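You operate a simulated robot arm through the tools that you are given. There is no shell and no other tool. Be economical: measure what you need, move in short steps, check, and stop when the job is done.

The job below is to be done with a simulated two-armed robot. You get a single attempt, and the scene is never put back.

## Task
Carry the orange kit tray with both arms and set it on the top of the grey bench.

It is judged by the outcome, as a careful person would: the job done as asked, and still so three seconds after it is handed in. It fails if anything else is knocked over, pushed out of place, dropped, spilled or broken.

## Robot
Two 7-joint arms with two-finger parallel grippers on one trunk, on a base that drives. Base frame: it is fixed to the floor where the robot stands at the start and does not move with it; the origin is under the middle of the robot, x ahead of it, y to its left, z up. Units: cm, degrees, N and s.
The left shoulder is at the start at [5, 16.5, 110.5], the right one opposite. With the tool pointing down near the work surface each hand reaches from about 22 to 70 cm from the robot's upright axis, wherever it stands, measured 20 degrees to its own side. Places, roughly: top of the grey bench [70, 370, 80]. Payload 3.91 kg a hand.
The TCP of each hand is the grasp point between the finger pads, 3 cm short of the fingertips. In the tool frame z runs along the fingers and y along their closing line. The gripper opens to 11 cm. The fingers are 2 cm wide and 1 cm thick; the gripper's body (4.8 by 11.2 cm) begins 5.5 cm behind the TCP.
Orientation is told as [roll, pitch, yaw] about the base's x, y, z axes, in that order, counted from this pose: with the fingers straight down and closing along the base's y, the tool's x points along the base's -x, its y along +y and its z along -z.

## Interface
- The arms move only by the tool move_arm. It takes "left_series", "right_series" or both (then of equal length, played together; a hand with none holds still); each is a list of rows, each a list of 6 numbers: the shift along the tool's x, y, z in cm, then the turn, a rotation vector about the tool's x, y, z in degrees. In form: [[tx, ty, tz, wx, wy, wz], ...]. A call has 1 to 12 rows; each row shifts and turns the commanded pose from where the row before left it, along the tool's axes as they then stand. "left_fingers" and "right_fingers" are, for a hand that has rows, the gripper command, from -1 (fully open) to 1 (shut), values between in proportion, set as the call begins (left out, the last holds). Rows are played at 5 a second. More than 5 cm and 8.6 degrees between two rows, or a gripper value outside its range, and nothing of the call is played. A pose out of reach is approached as far as the arm can. The call stops where the force on the tool passes 40 N (or 10 N more than at its start, if that is more) or the arm is blocked; 0.2 s more then pass. Each finger travels about 4.5 cm/s and halts on what it meets, pressing with about 21 N; the grip force reading is that of the motor and also rises with nothing between the fingers. The clock runs only during rows and for 0.2 s after the last one: add rows that do not move to give the fingers time. The reply holds the time, the measured pose of the TCP, the force on the tool along the base axes, the opening and the grip force, in the units named above and with some noise, with the torque about the TCP (base axes, N m) and any sound that the robot's microphone picked up.
- Cameras (640 x 400 px; columns grow to the right, rows downward): "scene" is now at [11.74, -1.26, 127.59]; the picture's right is [-0.13, -0.99, 0.00], its down [-0.55, 0.07, -0.83] and it looks along [0.82, -0.11, -0.56] (base axes); focal length 256 px, centre (320, 200). "left" rides on the left gripper at [7.2, -1.7, -10.3] in its tool frame; the picture's right is [0.23, 0.97, 0.00], its down [-0.76, 0.18, -0.62] and it looks along [-0.61, 0.14, 0.78] (tool axes); focal length 222 px, centre (320, 200). "right" rides on the right gripper at [7.2, 1.7, -10.3] in its tool frame; the picture's right is [-0.23, 0.97, 0.00], its down [-0.76, -0.18, -0.62] and it looks along [-0.61, -0.14, 0.78] (tool axes); focal length 222 px, centre (320, 200). There is no depth. A picture from a camera that has moved, and an enlarged one, comes with that camera's place and axes in the base frame and with its lens.
- grab_frame(camera): a new picture of that camera. No time passes.
- lift_body(by): slides the trunk up (or, below 0, down) by that many cm; the arms and the scene camera ride with it, the base frame stays. It gives what a move gives, with no picture.
- steer(legs): drives the robot by 1 to 6 legs, each [ahead, left, turn to the left] in cm, cm and degrees, along the robot's own axes; the way and the turn of a leg run together, so that a leg with both is an arc; at most 150 cm and 180 degrees a leg. The arms and the cameras ride along, it lands a little off, and it stops where it bumps. It gives what a move gives.
- aim_head(pan, tilt): turns the head with the scene camera to pan (to the left, within 80 degrees either way) and tilt (down, from -29 to 69), counted from straight ahead of the robot. It gives what a move gives.
- close_up(camera, box): a new picture of the part [left, top, right, bottom] of that camera's present view, enlarged. No time passes.
- sign_off(): hands the job in; it is judged then, once.

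Go step by step. Nothing tells you exact positions but the pictures and the camera data: compare them with the known pose of the tool, close in by small moves and look again before you grip or let go. The budget is 120 turns and 100 pictures, counting those below and the enlarged ones. Unless the task says otherwise, let go and move clear before handing in, and close with one line.

The tools are called after ">>>" by a JSON object that holds its "api" and its "payload". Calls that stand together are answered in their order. move_arm: Moves the arms, as the interface text tells. Its arguments: {"type":"object","properties":{"left_series":{"type":"array","items":{"type":"array","items":{"type":"number"}}},"left_fingers":{"type":"number"},"right_series":{"type":"array","items":{"type":"array","items":{"type":"number"}}},"right_fingers":{"type":"number"}},"required":[]} The other tools are called the same way: lift_body (by) slides the trunk up or down; steer (legs) drives the base; aim_head (pan, tilt) turns the head that bears the scene camera; grab_frame (camera) takes a picture; close_up (camera, box) takes an enlarged picture of a part of a camera's view; sign_off () hands the job in.

At the start:

```text
time: 0.0
left_tool_pos: [33.67, 10.43, 113.04]
left_orientation: [0.0, 0.0, -0.1]
left_ft_force: [-0.8, -0.5, 0.0]
left_moment: [0.0, -0.01, 0.01]
left_opening: 10.98
left_grip_force: 0.1
right_tool_pos: [51.67, -25.73, 104.02]
right_orientation: [-0.1, 0.0, 0.1]
right_ft_force: [0.3, -1.2, 0.3]
right_moment: [-0.05, -0.02, -0.03]
right_opening: 10.95
right_grip_force: 0.1
trunk travel left (down, up): [-32.5, 17.8]
robot x, y, heading: [0.19, -0.13, 0.1]
head pan, tilt: [-7.4, 34.0]
```

scene: 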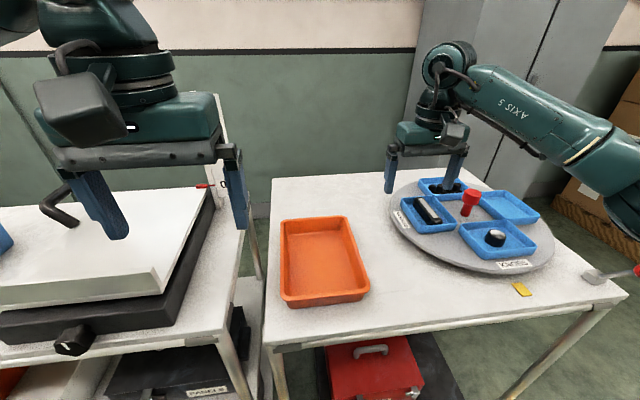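
right: 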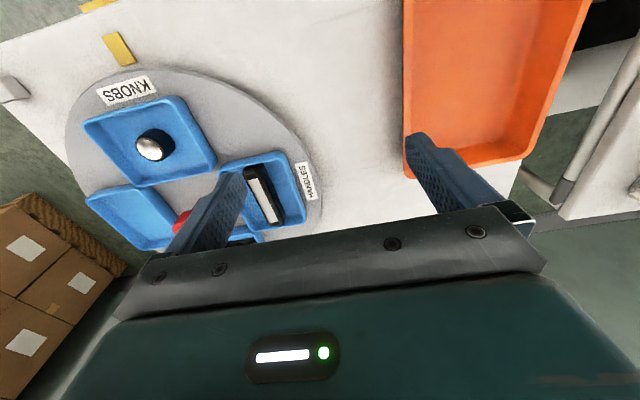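
left: 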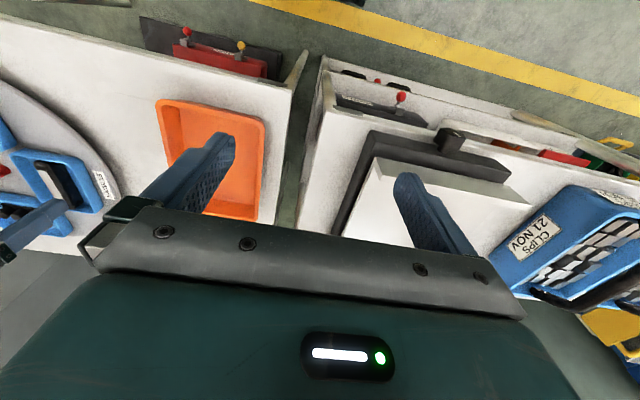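

The orange tray lies on the table ahead, about x 42–66, y −15.5 to 2, with its rim near z 85. I'll look left along the route first, then take the tray.

>>> {"api": "aim_head", "payload": {"pan": 75, "tilt": 20}}

>>> {"api": "grab_frame", "payload": {"camera": "scene"}}

>>> {"api": "aim_head", "payload": {"pan": 40, "tilt": 20}}

>>> {"api": "grab_frame", "payload": {"camera": "scene"}}

>>> {"api": "aim_head", "payload": {"pan": 0, "tilt": 55}}

>>> {"api": "grab_frame", "payload": {"camera": "scene"}}

```text
time: 1.6
left_tool_pos: [33.75, 10.36, 112.96]
left_orientation: [-0.1, 0.0, 0.0]
left_ft_force: [0.3, -0.1, 0.3]
left_moment: [0.0, 0.0, 0.02]
left_opening: 10.98
left_grip_force: 0.1
right_tool_pos: [51.65, -25.59, 103.96]
right_orientation: [0.0, 0.0, 0.0]
right_ft_force: [-1.0, -0.2, -0.3]
right_moment: [-0.01, -0.02, 0.01]
right_opening: 11.0
right_grip_force: 0.0
trunk travel left (down, up): [-32.5, 17.8]
robot x, y, heading: [-0.26, -0.08, 0.2]
head pan, tilt: [75.0, 20.0]
```

```text
96 pictures are left
camera scene: at [5.37, 8.87, 129.82], right [0.97, -0.26, 0.0], down [-0.09, -0.33, -0.94], along [0.24, 0.91, -0.34], focal length 256 px, centre (320, 200)
```

scene: 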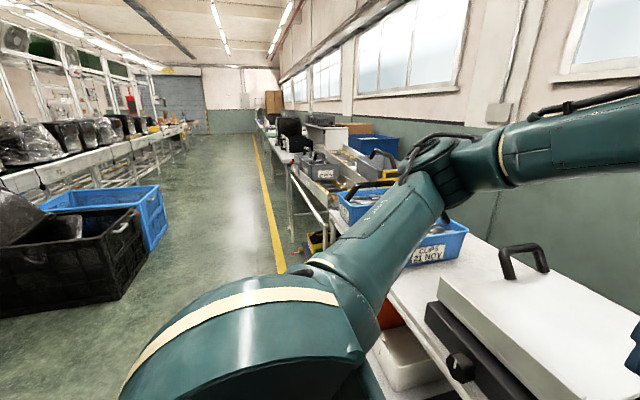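

```text
time: 2.6
left_tool_pos: [33.82, 10.29, 112.96]
left_orientation: [0.0, 0.0, 0.0]
left_ft_force: [-0.1, 0.3, -0.7]
left_moment: [0.02, 0.03, 0.0]
left_opening: 10.98
left_grip_force: 0.0
right_tool_pos: [51.64, -25.52, 104.06]
right_orientation: [0.0, -0.1, 0.0]
right_ft_force: [-0.1, 0.5, -0.6]
right_moment: [-0.02, 0.01, -0.02]
right_opening: 11.0
right_grip_force: 0.0
trunk travel left (down, up): [-32.5, 17.8]
robot x, y, heading: [-0.03, -0.01, 0.1]
head pan, tilt: [40.0, 20.0]
```

```text
95 pictures are left
camera scene: at [10.08, 5.87, 129.82], right [0.64, -0.77, 0.0], down [-0.26, -0.22, -0.94], along [0.72, 0.6, -0.34], focal length 256 px, centre (320, 200)
```

scene: 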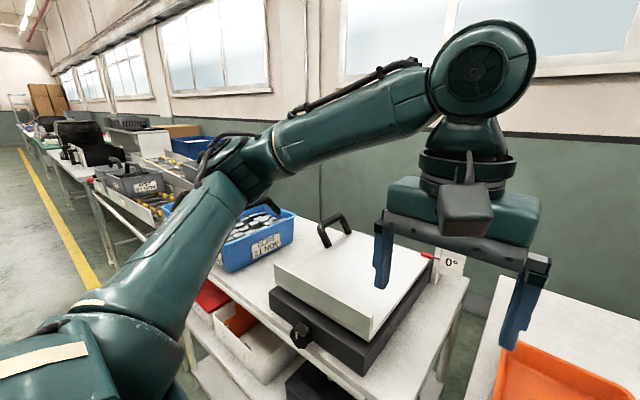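

```text
time: 3.6
left_tool_pos: [33.71, 10.26, 112.98]
left_orientation: [0.0, 0.0, 0.0]
left_ft_force: [0.0, -0.1, -0.3]
left_moment: [-0.01, 0.0, -0.02]
left_opening: 11.0
left_grip_force: 0.1
right_tool_pos: [51.69, -25.6, 104.04]
right_orientation: [0.0, 0.0, 0.0]
right_ft_force: [0.0, 0.5, 0.3]
right_moment: [-0.01, 0.03, 0.03]
right_opening: 11.0
right_grip_force: 0.1
trunk travel left (down, up): [-32.5, 17.8]
robot x, y, heading: [-0.05, 0.1, -0.0]
head pan, tilt: [0.0, 55.0]
```

```text
94 pictures are left
camera scene: at [10.16, -0.11, 124.62], right [0.0, -1.0, 0.0], down [-0.82, 0.0, -0.57], along [0.57, 0.0, -0.82], focal length 256 px, centre (320, 200)
```

scene: 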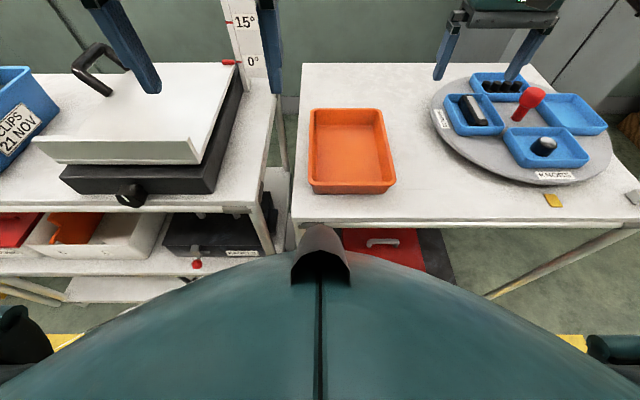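

The tray is empty and square to the base, spanning about y −15.5 to 2.2 and x 42–66. I'll shift the base right so that the tray is centred between the arms.

>>> {"api": "steer", "payload": {"legs": [[0, -6.6, 0]]}}

>>> {"api": "close_up", "payload": {"camera": "scene", "box": [200, 60, 440, 240]}}

```text
time: 4.6
left_tool_pos: [33.65, 3.9, 113.0]
left_orientation: [0.0, -0.1, 0.1]
left_ft_force: [-0.8, -1.3, 0.3]
left_moment: [0.01, 0.01, 0.0]
left_opening: 11.01
left_grip_force: 0.1
right_tool_pos: [51.8, -32.08, 103.93]
right_orientation: [0.0, 0.0, 0.0]
right_ft_force: [0.3, -0.2, 0.1]
right_moment: [0.03, -0.05, 0.01]
right_opening: 11.02
right_grip_force: 0.1
trunk travel left (down, up): [-32.5, 17.8]
robot x, y, heading: [-0.24, -6.12, -0.3]
head pan, tilt: [0.0, 55.0]
```

```text
2.22 times, centred on (320, 150) of scene
camera zoom: at [10.16, -6.64, 124.61], right [0.0, -1.0, 0.0], down [-0.82, 0.0, -0.57], along [0.57, 0.0, -0.82], focal length 568 px, centre (320, 311)
```

zoom: 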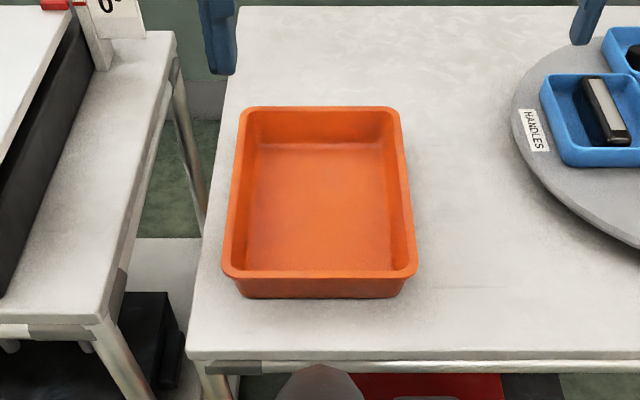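

Tray wall centrelines are near y 1.8 and −15.1, mid-length x 53.8. I'll bring both open grippers above those walls.

>>> {"api": "move_arm", "payload": {"left_series": [[-4, -0.4, 0, 0, 0, 0], [-4, -0.4, 1, 0, 0, 0], [-4, -0.4, 4, 0, 0, 0], [-4, -0.4, 4, 0, 0, 0], [-4.1, -0.5, 4, 0, 0, 0], [0, 0, 4, 0, 0, 0], [0, 0, 0, 0, 0, 0]], "right_series": [[0, 3.4, 0, 0, 0, 0], [0, 3.4, 0, 0, 0, 0], [-0.5, 3.4, 0, 0, 0, 0], [-0.5, 3.4, 0, 0, 0, 0], [-1, 3.4, 4, 0, 0, 0], [0, 0, 4, 0, 0, 0], [0, 0, 0, 0, 0, 0]], "left_fingers": -1, "right_fingers": -1}}

>>> {"api": "grab_frame", "payload": {"camera": "left"}}

>>> {"api": "grab_frame", "payload": {"camera": "right"}}

>>> {"api": "grab_frame", "payload": {"camera": "scene"}}

```text
refused: row 3 steps farther than a row can; nothing moved
```

```text
92 pictures are left
camera left: at [26.46, 2.15, 123.4], right [-0.23, 0.97, 0.0], down [0.76, 0.18, 0.62], along [0.61, 0.14, -0.78], focal length 222 px, centre (320, 200)
```

left: 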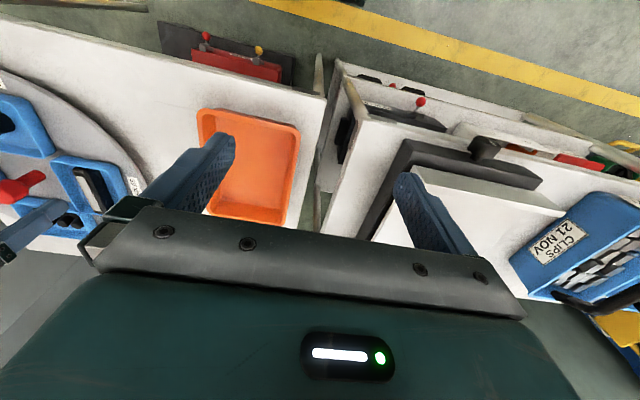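

```text
91 pictures are left
camera right: at [44.43, -30.41, 114.14], right [0.23, 0.97, 0.0], down [0.76, -0.18, 0.62], along [0.61, -0.14, -0.78], focal length 222 px, centre (320, 200)
```

right: 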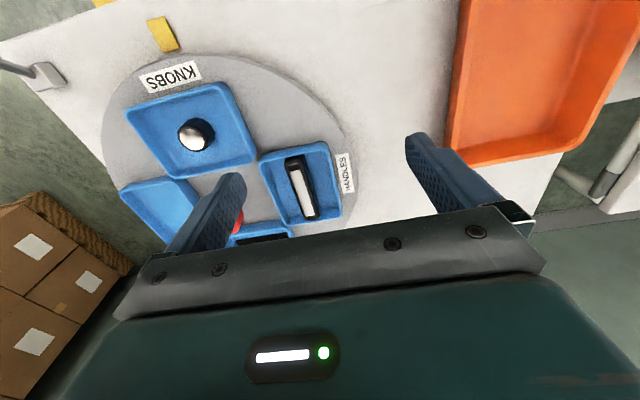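

```text
90 pictures are left
camera scene: at [10.16, -6.64, 124.61], right [0.0, -1.0, 0.0], down [-0.82, 0.0, -0.57], along [0.57, 0.0, -0.82], focal length 256 px, centre (320, 200)
```

scene: 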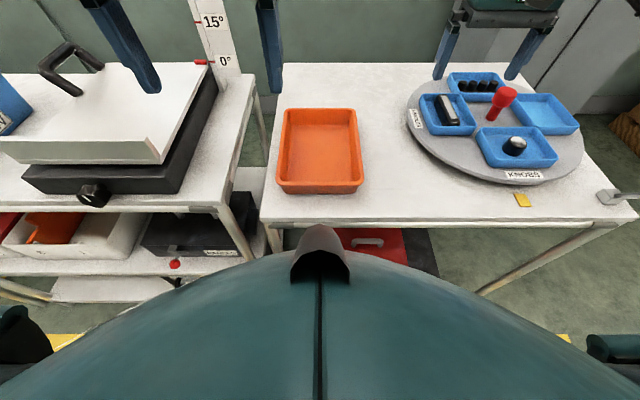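

The step was too long for one row, so nothing moved. I'll resend it with shorter steps.

>>> {"api": "move_arm", "payload": {"left_series": [[-4, -0.4, 0, 0, 0, 0], [-4, -0.4, 0, 0, 0, 0], [-4, -0.4, 0, 0, 0, 0], [-4, -0.4, 0, 0, 0, 0], [-4.1, -0.5, 0, 0, 0, 0], [0, 0, 4, 0, 0, 0], [0, 0, 4, 0, 0, 0], [0, 0, 4, 0, 0, 0], [0, 0, 4, 0, 0, 0], [0, 0, 0, 0, 0, 0]], "right_series": [[0, 3.4, 0, 0, 0, 0], [0, 3.4, 0, 0, 0, 0], [-0.5, 3.4, 0, 0, 0, 0], [-0.5, 3.4, 0, 0, 0, 0], [-1, 3.4, 0, 0, 0, 0], [0, 0, 2, 0, 0, 0], [0, 0, 2, 0, 0, 0], [0, 0, 2, 0, 0, 0], [0, 0, 1, 0, 0, 0], [0, 0, 0, 0, 0, 0]], "left_fingers": -1, "right_fingers": -1}}

>>> {"api": "grab_frame", "payload": {"camera": "left"}}

>>> {"api": "grab_frame", "payload": {"camera": "right"}}

>>> {"api": "grab_frame", "payload": {"camera": "scene"}}

```text
time: 6.8
left_tool_pos: [53.67, 1.94, 97.18]
left_orientation: [-0.1, 0.0, 0.1]
left_ft_force: [0.4, 0.3, 0.0]
left_moment: [0.01, 0.01, 0.01]
left_opening: 11.01
left_grip_force: 0.0
right_tool_pos: [53.59, -15.06, 96.96]
right_orientation: [-0.1, 0.0, 0.0]
right_ft_force: [0.2, -0.1, -0.4]
right_moment: [-0.04, 0.0, -0.01]
right_opening: 11.01
right_grip_force: 0.1
trunk travel left (down, up): [-32.5, 17.8]
robot x, y, heading: [0.05, -6.55, -0.1]
head pan, tilt: [0.0, 55.0]
```

```text
89 pictures are left
camera left: at [46.44, 0.23, 107.54], right [-0.23, 0.97, 0.0], down [0.76, 0.18, 0.62], along [0.61, 0.14, -0.78], focal length 222 px, centre (320, 200)
```

left: 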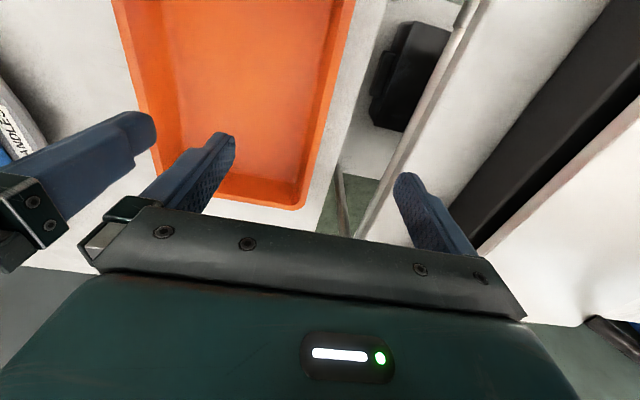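

```text
88 pictures are left
camera right: at [46.4, -13.36, 107.03], right [0.23, 0.97, 0.0], down [0.76, -0.18, 0.62], along [0.61, -0.14, -0.78], focal length 222 px, centre (320, 200)
```

right: 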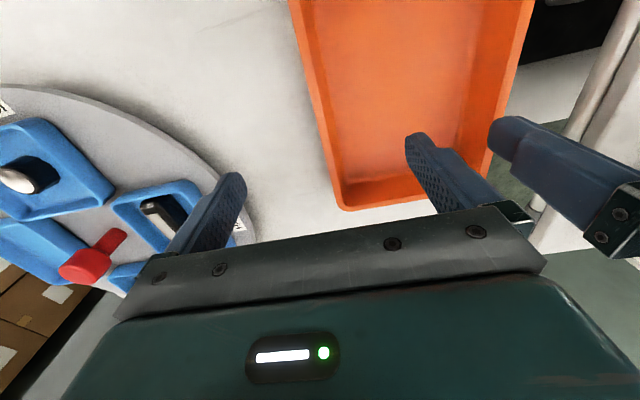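

```text
87 pictures are left
camera scene: at [10.16, -6.57, 124.61], right [0.0, -1.0, 0.0], down [-0.82, 0.0, -0.57], along [0.57, 0.0, -0.82], focal length 256 px, centre (320, 200)
```

scene: 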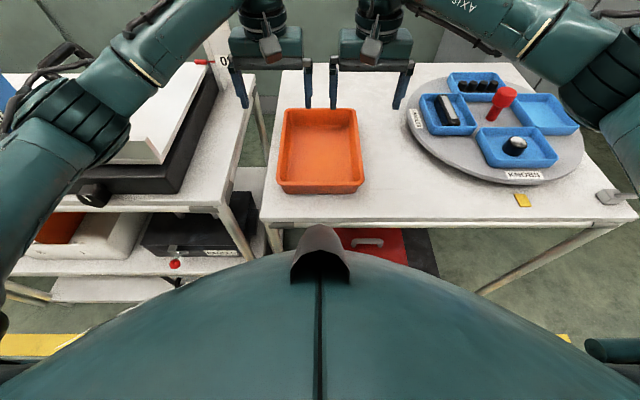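

Both grippers straddle the walls correctly. I'll descend 11.5 cm in stages, watching the force.

>>> {"api": "move_arm", "payload": {"left_series": [[0, 0, 3, 0, 0, 0], [0, 0, 3, 0, 0, 0], [0, 0, 3, 0, 0, 0], [0, 0, 1.5, 0, 0, 0], [0, 0, 0, 0, 0, 0]], "right_series": [[0, 0, 3, 0, 0, 0], [0, 0, 3, 0, 0, 0], [0, 0, 3, 0, 0, 0], [0, 0, 1.5, 0, 0, 0], [0, 0, 0, 0, 0, 0]]}}

>>> {"api": "grab_frame", "payload": {"camera": "left"}}

>>> {"api": "grab_frame", "payload": {"camera": "right"}}

>>> {"api": "close_up", "payload": {"camera": "scene", "box": [200, 60, 440, 210]}}

```text
time: 8.0
left_tool_pos: [53.69, 1.71, 86.58]
left_orientation: [0.1, 0.0, 0.0]
left_ft_force: [-0.5, 0.8, 0.1]
left_moment: [0.04, 0.0, -0.03]
left_opening: 10.98
left_grip_force: 0.1
right_tool_pos: [53.62, -15.02, 86.49]
right_orientation: [0.0, -0.1, 0.0]
right_ft_force: [-0.2, 0.2, 0.4]
right_moment: [0.01, -0.01, -0.03]
right_opening: 10.98
right_grip_force: 0.1
trunk travel left (down, up): [-32.5, 17.8]
robot x, y, heading: [0.21, -6.3, 0.0]
head pan, tilt: [0.0, 55.0]
```

```text
86 pictures are left
camera left: at [46.52, 0.05, 96.9], right [-0.23, 0.97, 0.0], down [0.76, 0.18, 0.62], along [0.61, 0.14, -0.78], focal length 222 px, centre (320, 200)
```

left: 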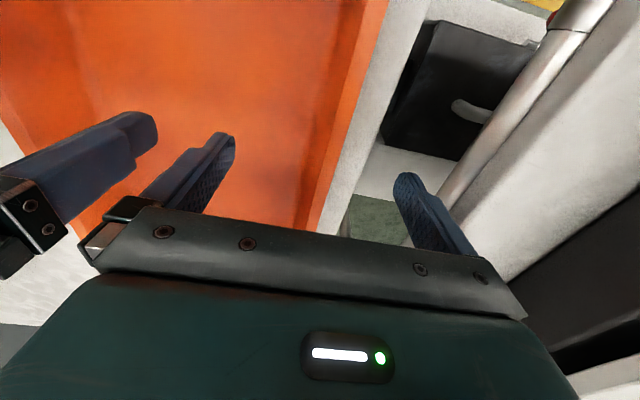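

```text
85 pictures are left
camera right: at [46.33, -13.3, 96.66], right [0.23, 0.97, 0.0], down [0.76, -0.18, 0.62], along [0.61, -0.14, -0.78], focal length 222 px, centre (320, 200)
```

right: 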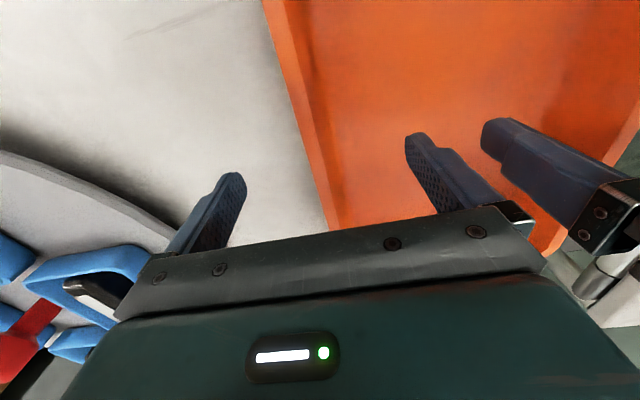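

```text
2.67 times, centred on (320, 135) of scene
camera zoom: at [10.15, -6.58, 124.61], right [0.0, -1.0, 0.0], down [-0.82, 0.0, -0.57], along [0.57, 0.0, -0.82], focal length 681 px, centre (320, 373)
```

zoom: 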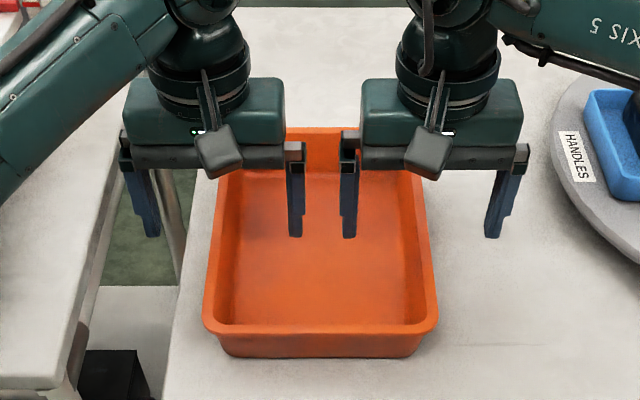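

Fingers are well inside and outside both walls. I'll make a small sideways trim, go down 1.7 cm more, then close gently.

>>> {"api": "move_arm", "payload": {"left_series": [[0, 0.4, 1, 0, 0, 0], [0, 0, 0.7, 0, 0, 0], [0, 0, 0, 0, 0, 0]], "right_series": [[0, 0.1, 1, 0, 0, 0], [0, 0, 0.7, 0, 0, 0], [0, 0, 0, 0, 0, 0]]}}

>>> {"api": "move_arm", "payload": {"left_series": [[0, 0, 0, 0, 0, 0], [0, 0, 0, 0, 0, 0], [0, 0, 0, 0, 0, 0], [0, 0, 0, 0, 0, 0], [0, 0, 0, 0, 0, 0], [0, 0, 0, 0, 0, 0], [0, 0, 0, 0, 0, 0], [0, 0, 0, 0, 0, 0]], "right_series": [[0, 0, 0, 0, 0, 0], [0, 0, 0, 0, 0, 0], [0, 0, 0, 0, 0, 0], [0, 0, 0, 0, 0, 0], [0, 0, 0, 0, 0, 0], [0, 0, 0, 0, 0, 0], [0, 0, 0, 0, 0, 0], [0, 0, 0, 0, 0, 0]], "left_fingers": 1, "right_fingers": 1}}

>>> {"api": "close_up", "payload": {"camera": "scene", "box": [200, 60, 440, 210]}}

>>> {"api": "grab_frame", "payload": {"camera": "left"}}

>>> {"api": "grab_frame", "payload": {"camera": "right"}}

```text
time: 8.8
left_tool_pos: [53.82, 2.23, 84.82]
left_orientation: [0.0, 0.0, 0.2]
left_ft_force: [0.5, 0.1, -0.8]
left_moment: [-0.02, 0.02, 0.0]
left_opening: 10.98
left_grip_force: 0.1
right_tool_pos: [53.77, -14.88, 84.85]
right_orientation: [0.0, 0.0, 0.0]
right_ft_force: [0.3, 0.0, 0.2]
right_moment: [-0.03, 0.0, 0.03]
right_opening: 11.02
right_grip_force: 0.0
trunk travel left (down, up): [-32.5, 17.8]
robot x, y, heading: [-0.0, -6.56, 0.0]
head pan, tilt: [0.0, 55.0]
```

```text
time: 10.6
left_tool_pos: [53.84, 1.82, 84.84]
left_orientation: [-0.5, 0.0, -0.3]
left_ft_force: [0.0, -27.6, -0.3]
left_moment: [-1.06, -0.14, 0.15]
left_opening: 0.7
left_grip_force: 21.0
right_tool_pos: [53.57, -14.47, 84.78]
right_orientation: [0.5, -0.1, 0.3]
right_ft_force: [0.1, 27.8, -0.2]
right_moment: [1.04, 0.18, -0.17]
right_opening: 0.68
right_grip_force: 21.0
trunk travel left (down, up): [-32.5, 17.8]
robot x, y, heading: [-0.21, -6.26, 0.2]
head pan, tilt: [0.0, 55.0]
```

```text
2.67 times, centred on (320, 135) of scene
camera zoom: at [10.18, -6.57, 124.61], right [0.0, -1.0, 0.0], down [-0.82, 0.0, -0.57], along [0.57, 0.0, -0.82], focal length 681 px, centre (320, 373)
```

zoom: 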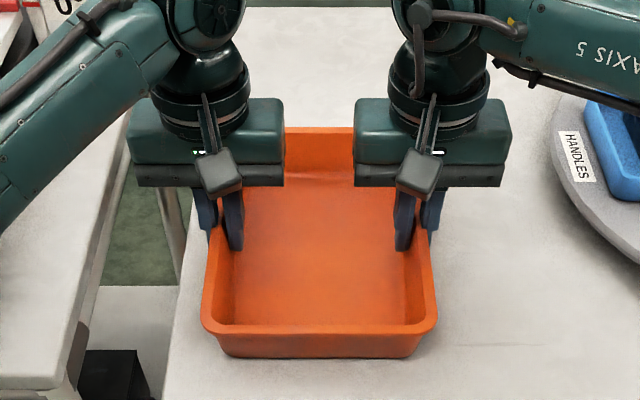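

```text
82 pictures are left
camera left: at [46.51, 0.24, 95.26], right [-0.22, 0.97, -0.01], down [0.76, 0.18, 0.62], along [0.61, 0.13, -0.78], focal length 222 px, centre (320, 200)
```

left: 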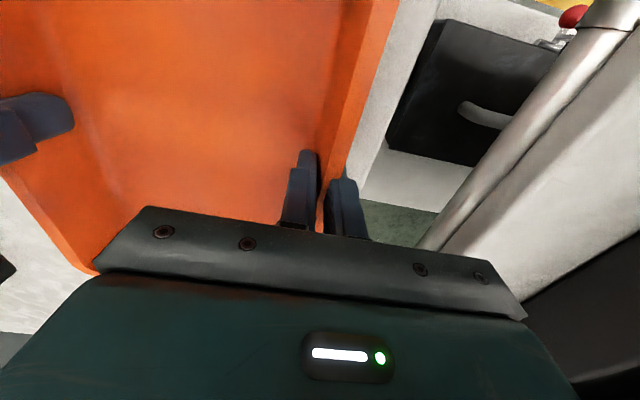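

```text
81 pictures are left
camera right: at [46.36, -12.91, 95.08], right [0.22, 0.98, 0.01], down [0.76, -0.18, 0.62], along [0.61, -0.13, -0.78], focal length 222 px, centre (320, 200)
```

right: 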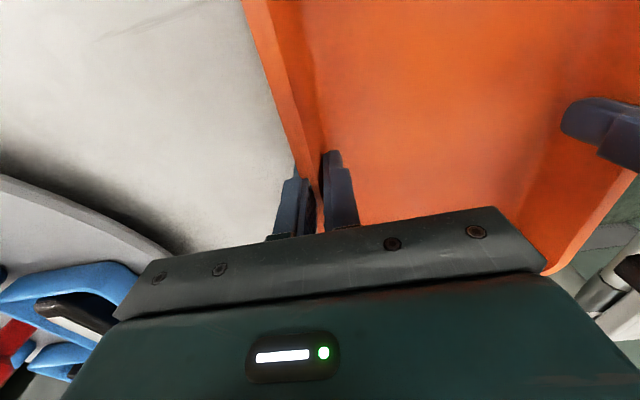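

Both walls are gripped (opening 0.7 cm), but the hands pull outward on the tray at about 28 N. I'll relieve that by easing each hand inward 0.4 cm.

>>> {"api": "move_arm", "payload": {"left_series": [[0, -0.2, 0, 0, 0, 0], [0, -0.2, 0, 0, 0, 0], [0, 0, 0, 0, 0, 0]], "right_series": [[0, 0.2, 0, 0, 0, 0], [0, 0.2, 0, 0, 0, 0], [0, 0, 0, 0, 0, 0]]}}

```text
time: 11.4
left_tool_pos: [53.9, 1.77, 84.73]
left_orientation: [-0.1, 0.0, 0.1]
left_ft_force: [0.6, -16.6, 0.5]
left_moment: [-0.87, 0.11, 0.12]
left_opening: 0.71
left_grip_force: 21.0
right_tool_pos: [53.55, -14.58, 84.71]
right_orientation: [0.2, -0.1, 0.1]
right_ft_force: [-2.3, 14.8, 8.0]
right_moment: [0.91, 0.27, 0.18]
right_opening: 0.71
right_grip_force: 21.3
trunk travel left (down, up): [-32.5, 17.8]
robot x, y, heading: [0.02, -6.04, -0.0]
head pan, tilt: [0.0, 55.0]
```

The pull has halved. I'll ease in a bit more, then lift.

>>> {"api": "move_arm", "payload": {"left_series": [[0, -0.2, 0, 0, 0, 0], [0, -0.2, 0, 0, 0, 0], [0, 0, 0, 0, 0, 0]], "right_series": [[0, 0.2, 0, 0, 0, 0], [0, 0.2, 0, 0, 0, 0], [0, 0, 0, 0, 0, 0]]}}

>>> {"api": "lift_body", "payload": {"by": 3}}

>>> {"api": "grab_frame", "payload": {"camera": "scene"}}

```text
time: 12.2
left_tool_pos: [53.8, 1.76, 84.75]
left_orientation: [0.5, 0.0, 0.4]
left_ft_force: [2.7, 14.5, 1.0]
left_moment: [-0.47, -0.03, -0.27]
left_opening: 0.72
left_grip_force: 21.3
right_tool_pos: [53.64, -14.45, 84.88]
right_orientation: [-0.4, 0.0, -0.2]
right_ft_force: [-4.6, -13.5, 9.9]
right_moment: [0.48, 0.15, 0.35]
right_opening: 0.75
right_grip_force: 20.8
trunk travel left (down, up): [-32.5, 17.8]
robot x, y, heading: [-0.49, -6.6, -0.2]
head pan, tilt: [0.0, 55.0]
```

```text
time: 13.0
left_tool_pos: [53.8, 1.71, 87.59]
left_orientation: [0.3, 0.1, 0.2]
left_ft_force: [1.4, 30.4, -1.6]
left_moment: [-0.27, 0.1, -0.39]
left_opening: 0.73
left_grip_force: 21.0
right_tool_pos: [53.79, -14.47, 87.74]
right_orientation: [-0.3, 0.0, -0.3]
right_ft_force: [-0.8, -29.7, -1.7]
right_moment: [0.22, -0.08, 0.35]
right_opening: 0.73
right_grip_force: 21.0
trunk travel left (down, up): [-35.5, 14.8]
robot x, y, heading: [-0.03, -6.27, -0.1]
head pan, tilt: [0.0, 55.0]
```

```text
80 pictures are left
camera scene: at [10.2, -6.57, 127.61], right [0.0, -1.0, 0.0], down [-0.82, 0.0, -0.57], along [0.57, 0.0, -0.82], focal length 256 px, centre (320, 200)
```

scene: 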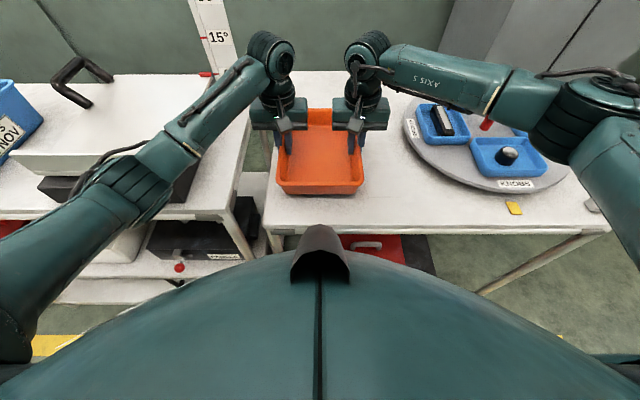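

The tray is lifted and level, with some inward squeeze. I'll release 0.25 cm each side, then raise the trunk further.

>>> {"api": "move_arm", "payload": {"left_series": [[0, 0.25, 0, 0, 0, 0], [0, 0, 0, 0, 0, 0]], "right_series": [[0, -0.25, 0, 0, 0, 0], [0, 0, 0, 0, 0, 0]]}}

>>> {"api": "lift_body", "payload": {"by": 9}}

>>> {"api": "grab_frame", "payload": {"camera": "scene"}}

```text
time: 13.6
left_tool_pos: [53.74, 1.75, 87.74]
left_orientation: [0.0, 0.0, 0.1]
left_ft_force: [-0.2, 21.6, -0.7]
left_moment: [-0.38, 0.1, -0.37]
left_opening: 0.7
left_grip_force: 20.7
right_tool_pos: [53.66, -14.33, 87.86]
right_orientation: [-0.1, 0.0, 0.0]
right_ft_force: [0.1, -22.6, -0.6]
right_moment: [0.36, -0.12, 0.31]
right_opening: 0.7
right_grip_force: 20.9
trunk travel left (down, up): [-35.5, 14.8]
robot x, y, heading: [-0.05, -6.53, 0.1]
head pan, tilt: [0.0, 55.0]
```

```text
time: 14.8
left_tool_pos: [53.79, 1.74, 96.72]
left_orientation: [0.1, 0.1, 0.1]
left_ft_force: [-0.8, 22.0, -0.8]
left_moment: [-0.38, -0.03, -0.31]
left_opening: 0.7
left_grip_force: 21.0
right_tool_pos: [53.73, -14.42, 96.7]
right_orientation: [-0.1, 0.0, 0.0]
right_ft_force: [-1.3, -22.3, -0.6]
right_moment: [0.38, 0.11, 0.33]
right_opening: 0.7
right_grip_force: 20.8
trunk travel left (down, up): [-44.5, 5.8]
robot x, y, heading: [-0.15, -6.6, 0.0]
head pan, tilt: [0.0, 55.0]
```

```text
79 pictures are left
camera scene: at [10.2, -6.57, 136.6], right [0.0, -1.0, 0.0], down [-0.82, 0.0, -0.57], along [0.57, 0.0, -0.82], focal length 256 px, centre (320, 200)
```

scene: 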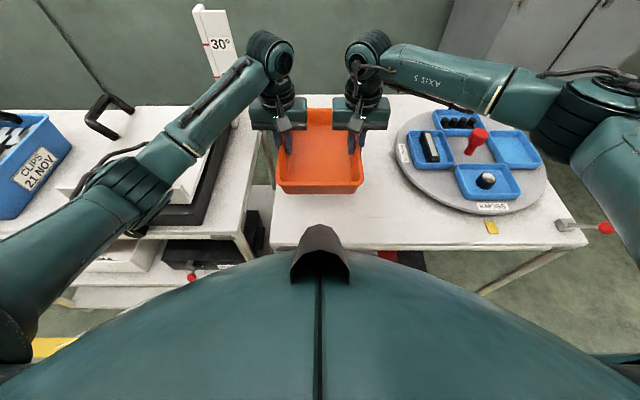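

The tray is held level at z≈97 with both grips firm. Before backing out I'll check the floor on both sides behind me.

>>> {"api": "aim_head", "payload": {"pan": 80, "tilt": 35}}

>>> {"api": "grab_frame", "payload": {"camera": "scene"}}

>>> {"api": "aim_head", "payload": {"pan": -80, "tilt": 35}}

>>> {"api": "grab_frame", "payload": {"camera": "scene"}}

```text
time: 16.4
left_tool_pos: [53.72, 1.79, 96.76]
left_orientation: [0.2, -0.1, 0.1]
left_ft_force: [-0.1, 21.4, -1.1]
left_moment: [-0.36, -0.04, -0.31]
left_opening: 0.77
left_grip_force: 21.1
right_tool_pos: [53.78, -14.22, 96.82]
right_orientation: [-0.1, 0.0, 0.0]
right_ft_force: [-0.8, -20.9, -0.5]
right_moment: [0.31, 0.03, 0.38]
right_opening: 0.72
right_grip_force: 20.9
trunk travel left (down, up): [-44.5, 5.8]
robot x, y, heading: [-0.05, -6.28, -0.1]
head pan, tilt: [80.0, 35.0]
```

```text
78 pictures are left
camera scene: at [4.5, 2.1, 139.43], right [0.98, -0.17, 0.0], down [-0.1, -0.56, -0.82], along [0.14, 0.81, -0.57], focal length 256 px, centre (320, 200)
```

scene: 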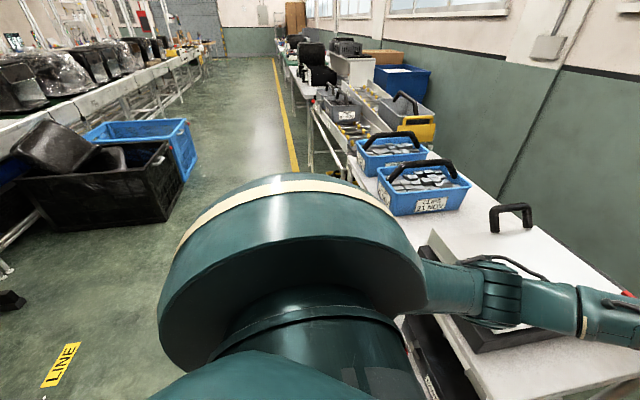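

```text
time: 18.8
left_tool_pos: [53.76, 1.63, 96.66]
left_orientation: [0.2, 0.1, 0.1]
left_ft_force: [0.6, 21.6, -0.7]
left_moment: [-0.34, -0.03, -0.29]
left_opening: 0.68
left_grip_force: 20.7
right_tool_pos: [53.55, -14.43, 96.86]
right_orientation: [-0.1, 0.0, -0.1]
right_ft_force: [0.4, -22.1, -0.7]
right_moment: [0.32, 0.0, 0.36]
right_opening: 0.69
right_grip_force: 20.6
trunk travel left (down, up): [-44.5, 5.8]
robot x, y, heading: [0.05, -6.67, 0.2]
head pan, tilt: [-80.0, 35.0]
```

```text
77 pictures are left
camera scene: at [4.51, -15.24, 139.43], right [-0.98, -0.17, 0.0], down [-0.1, 0.56, -0.82], along [0.14, -0.81, -0.57], focal length 256 px, centre (320, 200)
```

scene: 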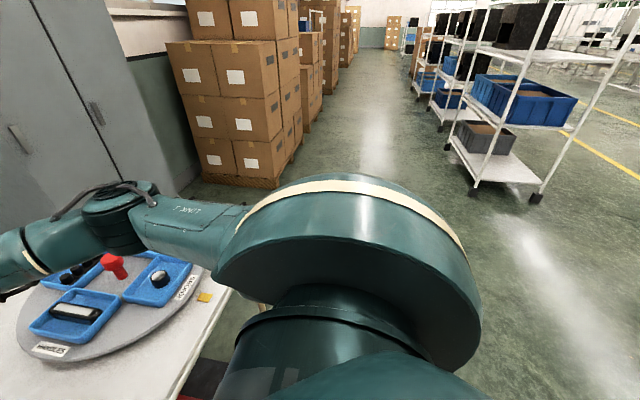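

The aisle behind is clear (crates start around x −95). I'll back out 42 cm and look along toward the grey bench.

>>> {"api": "steer", "payload": {"legs": [[-42, 0, 0]]}}

>>> {"api": "aim_head", "payload": {"pan": 75, "tilt": 20}}

>>> {"api": "grab_frame", "payload": {"camera": "scene"}}

>>> {"api": "close_up", "payload": {"camera": "scene", "box": [280, 70, 480, 195]}}

```text
time: 21.4
left_tool_pos: [11.98, 1.68, 96.71]
left_orientation: [0.2, 0.0, 0.2]
left_ft_force: [0.0, 21.4, 0.5]
left_moment: [-0.39, 0.01, -0.3]
left_opening: 0.71
left_grip_force: 20.4
right_tool_pos: [12.01, -14.4, 96.87]
right_orientation: [-0.1, 0.0, -0.1]
right_ft_force: [0.7, -21.2, -1.2]
right_moment: [0.36, 0.04, 0.36]
right_opening: 0.69
right_grip_force: 20.7
trunk travel left (down, up): [-44.5, 5.8]
robot x, y, heading: [-41.58, -6.23, -0.2]
head pan, tilt: [-80.0, 35.0]
```

```text
time: 23.8
left_tool_pos: [12.15, 1.68, 96.71]
left_orientation: [0.0, -0.1, 0.1]
left_ft_force: [0.0, 5.5, -1.4]
left_moment: [-0.63, 0.01, -0.24]
left_opening: 0.75
left_grip_force: 21.6
right_tool_pos: [11.89, -14.35, 96.87]
right_orientation: [-0.1, 0.0, 0.1]
right_ft_force: [-0.1, -5.0, -1.0]
right_moment: [0.57, 0.01, 0.25]
right_opening: 0.69
right_grip_force: 21.0
trunk travel left (down, up): [-44.5, 5.8]
robot x, y, heading: [-41.6, -6.45, 0.2]
head pan, tilt: [75.0, 20.0]
```

```text
76 pictures are left
camera scene: at [-36.35, 2.37, 141.82], right [0.97, -0.26, 0.0], down [-0.09, -0.33, -0.94], along [0.24, 0.91, -0.34], focal length 256 px, centre (320, 200)
```

scene: 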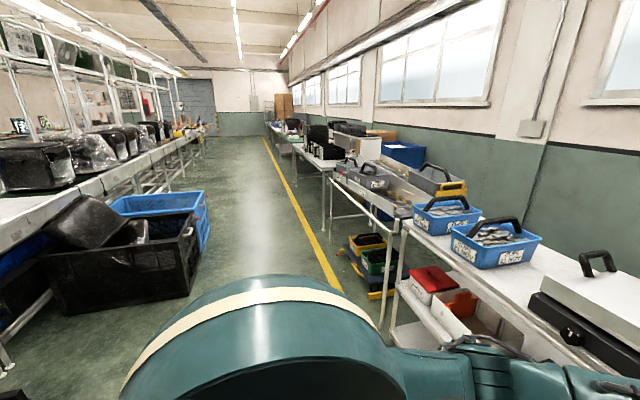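

```text
3.20 times, centred on (380, 132) of scene
camera zoom: at [-36.35, 2.37, 141.82], right [0.97, -0.26, 0.0], down [-0.09, -0.33, -0.94], along [0.24, 0.91, -0.34], focal length 818 px, centre (128, 416)
```

zoom: 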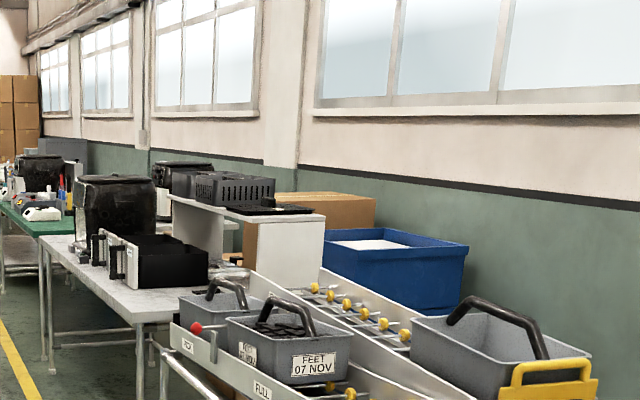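

The bench at y≈370 is the one with black boxes on a light-grey top, before the green one. I'll slide left 150 cm and look again.

>>> {"api": "steer", "payload": {"legs": [[0, 140, 0]]}}

>>> {"api": "grab_frame", "payload": {"camera": "scene"}}

```text
time: 30.8
left_tool_pos: [11.37, 143.19, 96.69]
left_orientation: [0.2, -0.1, 0.5]
left_ft_force: [0.4, 6.3, -0.3]
left_moment: [-0.61, -0.02, -0.24]
left_opening: 0.71
left_grip_force: 21.7
right_tool_pos: [11.36, 127.06, 96.81]
right_orientation: [-0.1, 0.1, 0.3]
right_ft_force: [0.0, -5.9, -1.2]
right_moment: [0.57, 0.01, 0.25]
right_opening: 0.71
right_grip_force: 20.9
trunk travel left (down, up): [-44.5, 5.8]
robot x, y, heading: [-42.25, 134.56, 0.4]
head pan, tilt: [75.0, 20.0]
```

```text
74 pictures are left
camera scene: at [-37.05, 143.63, 141.82], right [0.97, -0.25, 0.0], down [-0.09, -0.33, -0.94], along [0.24, 0.91, -0.34], focal length 256 px, centre (320, 200)
```

scene: 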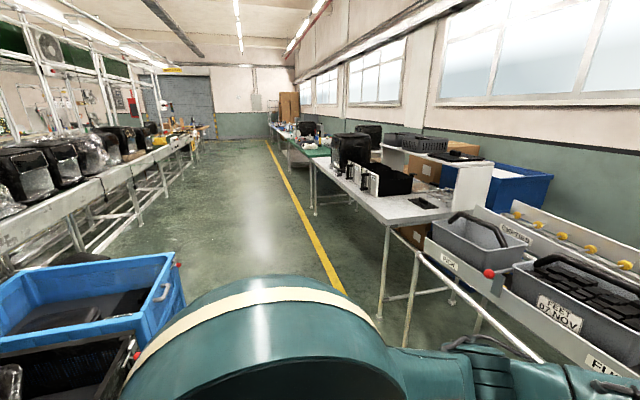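

The blue crate's edge comes to about x −83, so I want to travel nearer the benches. I'll pull the tray in by 10 cm, then move the base forward 12 cm.

>>> {"api": "move_arm", "payload": {"left_series": [[1, 0, 0, 0, 0, 0], [2, 0, 0, 0, 0, 0], [2, 0, 0, 0, 0, 0], [2, 0, 0, 0, 0, 0], [2, 0, 0, 0, 0, 0], [1, 0, 0, 0, 0, 0], [0, 0, 0, 0, 0, 0]], "right_series": [[1, 0, 0, 0, 0, 0], [2, 0, 0, 0, 0, 0], [2, 0, 0, 0, 0, 0], [2, 0, 0, 0, 0, 0], [2, 0, 0, 0, 0, 0], [1, 0, 0, 0, 0, 0], [0, 0, 0, 0, 0, 0]]}}

>>> {"api": "aim_head", "payload": {"pan": 0, "tilt": 50}}

>>> {"api": "grab_frame", "payload": {"camera": "scene"}}

```text
time: 32.4
left_tool_pos: [1.32, 143.2, 96.69]
left_orientation: [0.0, 0.0, 0.7]
left_ft_force: [2.5, 5.0, -1.3]
left_moment: [-0.58, 0.14, 0.11]
left_opening: 0.71
left_grip_force: 21.0
right_tool_pos: [1.38, 126.93, 96.73]
right_orientation: [-0.2, 0.1, 0.4]
right_ft_force: [-2.0, -4.5, -0.6]
right_moment: [0.61, -0.11, 0.22]
right_opening: 0.73
right_grip_force: 20.8
trunk travel left (down, up): [-44.5, 5.8]
robot x, y, heading: [-42.43, 134.65, 0.2]
head pan, tilt: [75.0, 20.0]
```

```text
time: 33.9
left_tool_pos: [1.45, 143.22, 96.56]
left_orientation: [0.2, 0.0, 0.6]
left_ft_force: [2.7, 9.4, -0.7]
left_moment: [-0.56, -0.09, 0.25]
left_opening: 0.73
left_grip_force: 20.8
right_tool_pos: [1.36, 126.96, 96.77]
right_orientation: [-0.2, 0.1, 0.3]
right_ft_force: [-3.7, -10.1, -1.3]
right_moment: [0.52, 0.13, 0.28]
right_opening: 0.67
right_grip_force: 21.1
trunk travel left (down, up): [-44.5, 5.8]
robot x, y, heading: [-42.62, 134.7, 0.4]
head pan, tilt: [0.0, 50.0]
```

```text
73 pictures are left
camera scene: at [-31.7, 134.66, 137.26], right [0.01, -1.0, 0.0], down [-0.77, -0.01, -0.64], along [0.64, 0.01, -0.77], focal length 256 px, centre (320, 200)
```

scene: 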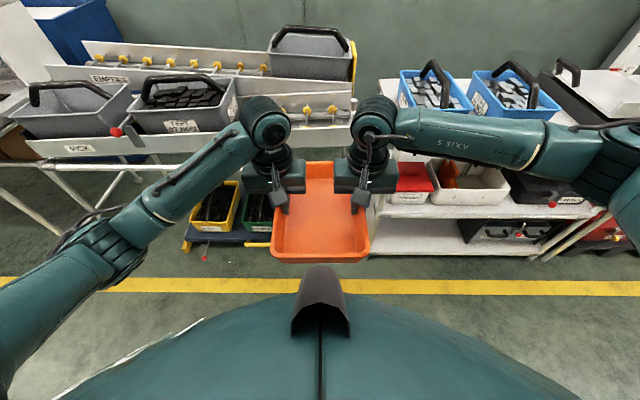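

Clear ahead of the tray. I'll move forward 10 cm, then slide left 130 cm.

>>> {"api": "steer", "payload": {"legs": [[10, 0, 0], [0, 130, 0]]}}

>>> {"api": "aim_head", "payload": {"pan": 50, "tilt": 30}}

>>> {"api": "grab_frame", "payload": {"camera": "scene"}}

```text
time: 41.1
left_tool_pos: [9.79, 271.65, 96.68]
left_orientation: [0.2, 0.0, 1.3]
left_ft_force: [3.9, 16.1, -0.5]
left_moment: [-0.46, 0.05, 0.25]
left_opening: 0.73
left_grip_force: 21.2
right_tool_pos: [9.94, 255.63, 96.84]
right_orientation: [-0.3, 0.1, 1.1]
right_ft_force: [-3.0, -16.6, -1.1]
right_moment: [0.4, -0.04, 0.33]
right_opening: 0.68
right_grip_force: 20.7
trunk travel left (down, up): [-44.5, 5.8]
robot x, y, heading: [-34.33, 263.04, 1.4]
head pan, tilt: [0.0, 50.0]
```

```text
time: 42.3
left_tool_pos: [9.7, 271.78, 96.65]
left_orientation: [0.1, 0.0, 1.2]
left_ft_force: [0.0, 3.3, -0.3]
left_moment: [-0.61, -0.06, -0.25]
left_opening: 0.7
left_grip_force: 21.0
right_tool_pos: [10.07, 255.52, 96.77]
right_orientation: [-0.2, 0.2, 1.1]
right_ft_force: [-0.9, -2.3, 0.0]
right_moment: [0.63, 0.04, 0.26]
right_opening: 0.69
right_grip_force: 21.2
trunk travel left (down, up): [-44.5, 5.8]
robot x, y, heading: [-33.87, 262.9, 1.2]
head pan, tilt: [50.0, 30.0]
```

```text
72 pictures are left
camera scene: at [-25.28, 269.74, 140.21], right [0.78, -0.63, 0.0], down [-0.31, -0.39, -0.87], along [0.54, 0.67, -0.5], focal length 256 px, centre (320, 200)
```

scene: 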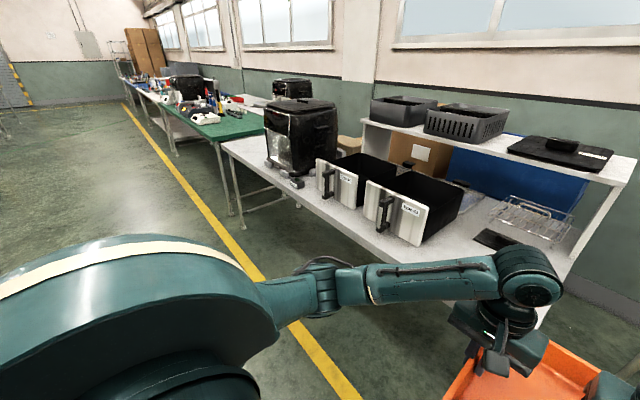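

This bench holds an air-fryer, two black drawers, a shelf, a wire basket and a tablet, so I need to find a free patch. I'll slide on and look square on.

>>> {"api": "steer", "payload": {"legs": [[0, 0, -1.2], [0, 70, 0]]}}

>>> {"api": "aim_head", "payload": {"pan": 0, "tilt": 35}}

>>> {"api": "grab_frame", "payload": {"camera": "scene"}}

```text
time: 46.5
left_tool_pos: [9.48, 341.32, 96.59]
left_orientation: [0.2, 0.0, 0.6]
left_ft_force: [-0.1, 4.8, -1.4]
left_moment: [-0.62, 0.01, -0.26]
left_opening: 0.74
left_grip_force: 21.0
right_tool_pos: [9.53, 325.07, 96.88]
right_orientation: [-0.2, 0.2, 0.4]
right_ft_force: [-0.9, -5.1, -0.5]
right_moment: [0.58, -0.01, 0.26]
right_opening: 0.71
right_grip_force: 20.8
trunk travel left (down, up): [-44.5, 5.8]
robot x, y, heading: [-34.19, 332.64, 0.4]
head pan, tilt: [50.0, 30.0]
```

```text
time: 47.6
left_tool_pos: [9.33, 341.22, 96.62]
left_orientation: [0.1, 0.0, 0.6]
left_ft_force: [1.2, 0.9, -1.2]
left_moment: [-0.64, -0.02, -0.23]
left_opening: 0.73
left_grip_force: 20.6
right_tool_pos: [9.6, 325.11, 96.71]
right_orientation: [-0.2, 0.1, 0.4]
right_ft_force: [-0.4, -1.2, -0.8]
right_moment: [0.63, 0.05, 0.26]
right_opening: 0.72
right_grip_force: 20.8
trunk travel left (down, up): [-44.5, 5.8]
robot x, y, heading: [-34.37, 332.97, 0.5]
head pan, tilt: [0.0, 35.0]
```

```text
71 pictures are left
camera scene: at [-22.48, 332.78, 139.43], right [0.01, -1.0, 0.0], down [-0.57, -0.01, -0.82], along [0.82, 0.01, -0.57], focal length 256 px, centre (320, 200)
```

scene: 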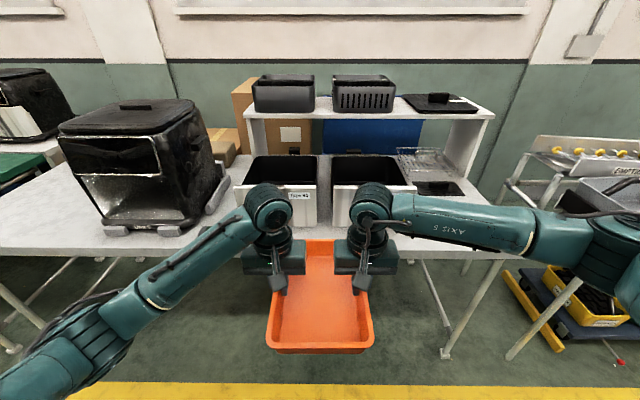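

The right end of the bench (y≈270–298, x≈35–65) looks free, in front of the tablet and beside the drawer. I'll slide back in front of it and look down.

>>> {"api": "steer", "payload": {"legs": [[0, 0, -0.5], [0, -48, 0]]}}

>>> {"api": "aim_head", "payload": {"pan": 0, "tilt": 35}}

>>> {"api": "grab_frame", "payload": {"camera": "scene"}}

>>> {"api": "close_up", "payload": {"camera": "scene", "box": [180, 110, 460, 285]}}

```text
time: 50.8
left_tool_pos: [9.68, 292.95, 96.64]
left_orientation: [0.1, -0.1, 0.1]
left_ft_force: [0.0, 3.2, -1.2]
left_moment: [-0.65, -0.01, -0.23]
left_opening: 0.71
left_grip_force: 20.9
right_tool_pos: [9.49, 276.82, 96.76]
right_orientation: [-0.2, 0.2, -0.1]
right_ft_force: [-0.6, -2.3, -0.5]
right_moment: [0.63, 0.0, 0.26]
right_opening: 0.68
right_grip_force: 21.1
trunk travel left (down, up): [-44.5, 5.8]
robot x, y, heading: [-34.21, 284.89, -0.1]
head pan, tilt: [0.0, 35.0]
```

```text
time: 51.4
left_tool_pos: [9.52, 293.06, 96.68]
left_orientation: [0.1, 0.0, 0.1]
left_ft_force: [0.1, 1.3, -1.4]
left_moment: [-0.66, 0.03, -0.24]
left_opening: 0.71
left_grip_force: 20.4
right_tool_pos: [9.55, 276.84, 96.71]
right_orientation: [-0.1, 0.0, 0.0]
right_ft_force: [-0.1, -0.3, -2.0]
right_moment: [0.63, -0.01, 0.29]
right_opening: 0.71
right_grip_force: 21.7
trunk travel left (down, up): [-44.5, 5.8]
robot x, y, heading: [-34.08, 284.81, 0.1]
head pan, tilt: [0.0, 35.0]
```

```text
70 pictures are left
camera scene: at [-22.46, 284.83, 139.43], right [0.0, -1.0, 0.0], down [-0.57, 0.0, -0.82], along [0.82, 0.0, -0.57], focal length 256 px, centre (320, 200)
```

scene: 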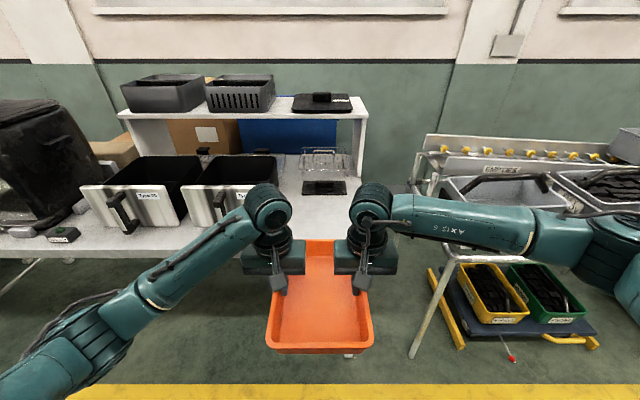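

```text
2.29 times, centred on (320, 198) of scene
camera zoom: at [-22.46, 284.83, 139.43], right [0.0, -1.0, 0.0], down [-0.57, 0.0, -0.82], along [0.82, 0.0, -0.57], focal length 584 px, centre (320, 206)
```

zoom: 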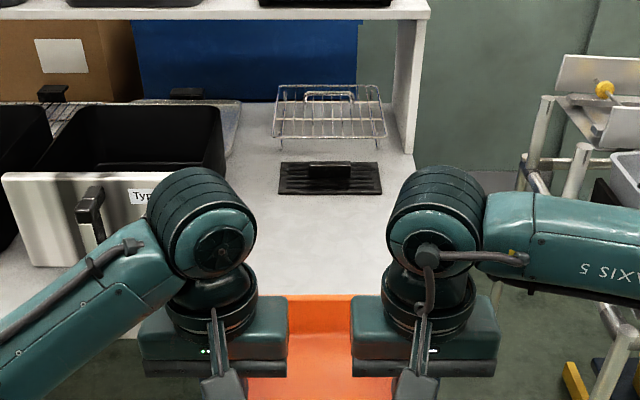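

The patch in front of the black plate (x<67) is free, between the drawer panel (y≈299) and the bench's right edge. I'll use the wrist cameras to pin down that edge.

>>> {"api": "grab_frame", "payload": {"camera": "right"}}

>>> {"api": "grab_frame", "payload": {"camera": "left"}}

```text
68 pictures are left
camera right: at [2.27, 278.62, 106.92], right [0.23, 0.97, 0.0], down [0.76, -0.18, 0.62], along [0.61, -0.15, -0.78], focal length 222 px, centre (320, 200)
```

right: 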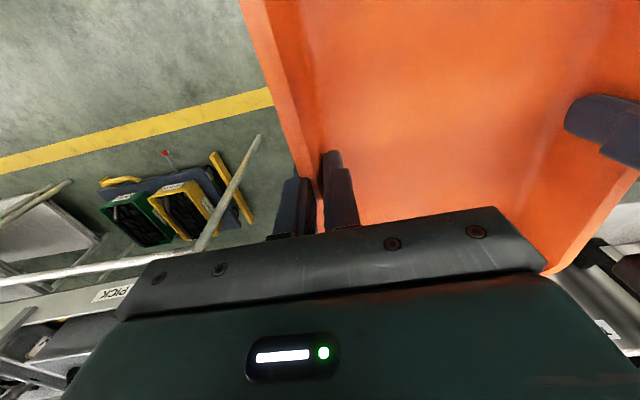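

```text
67 pictures are left
camera left: at [2.32, 291.35, 107.06], right [-0.23, 0.97, 0.0], down [0.76, 0.18, 0.62], along [0.61, 0.14, -0.78], focal length 222 px, centre (320, 200)
```

left: 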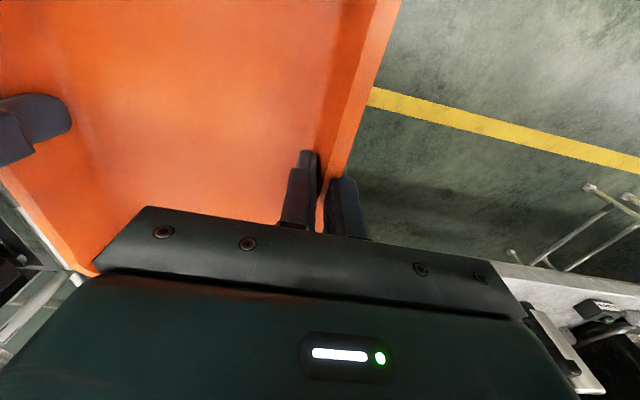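

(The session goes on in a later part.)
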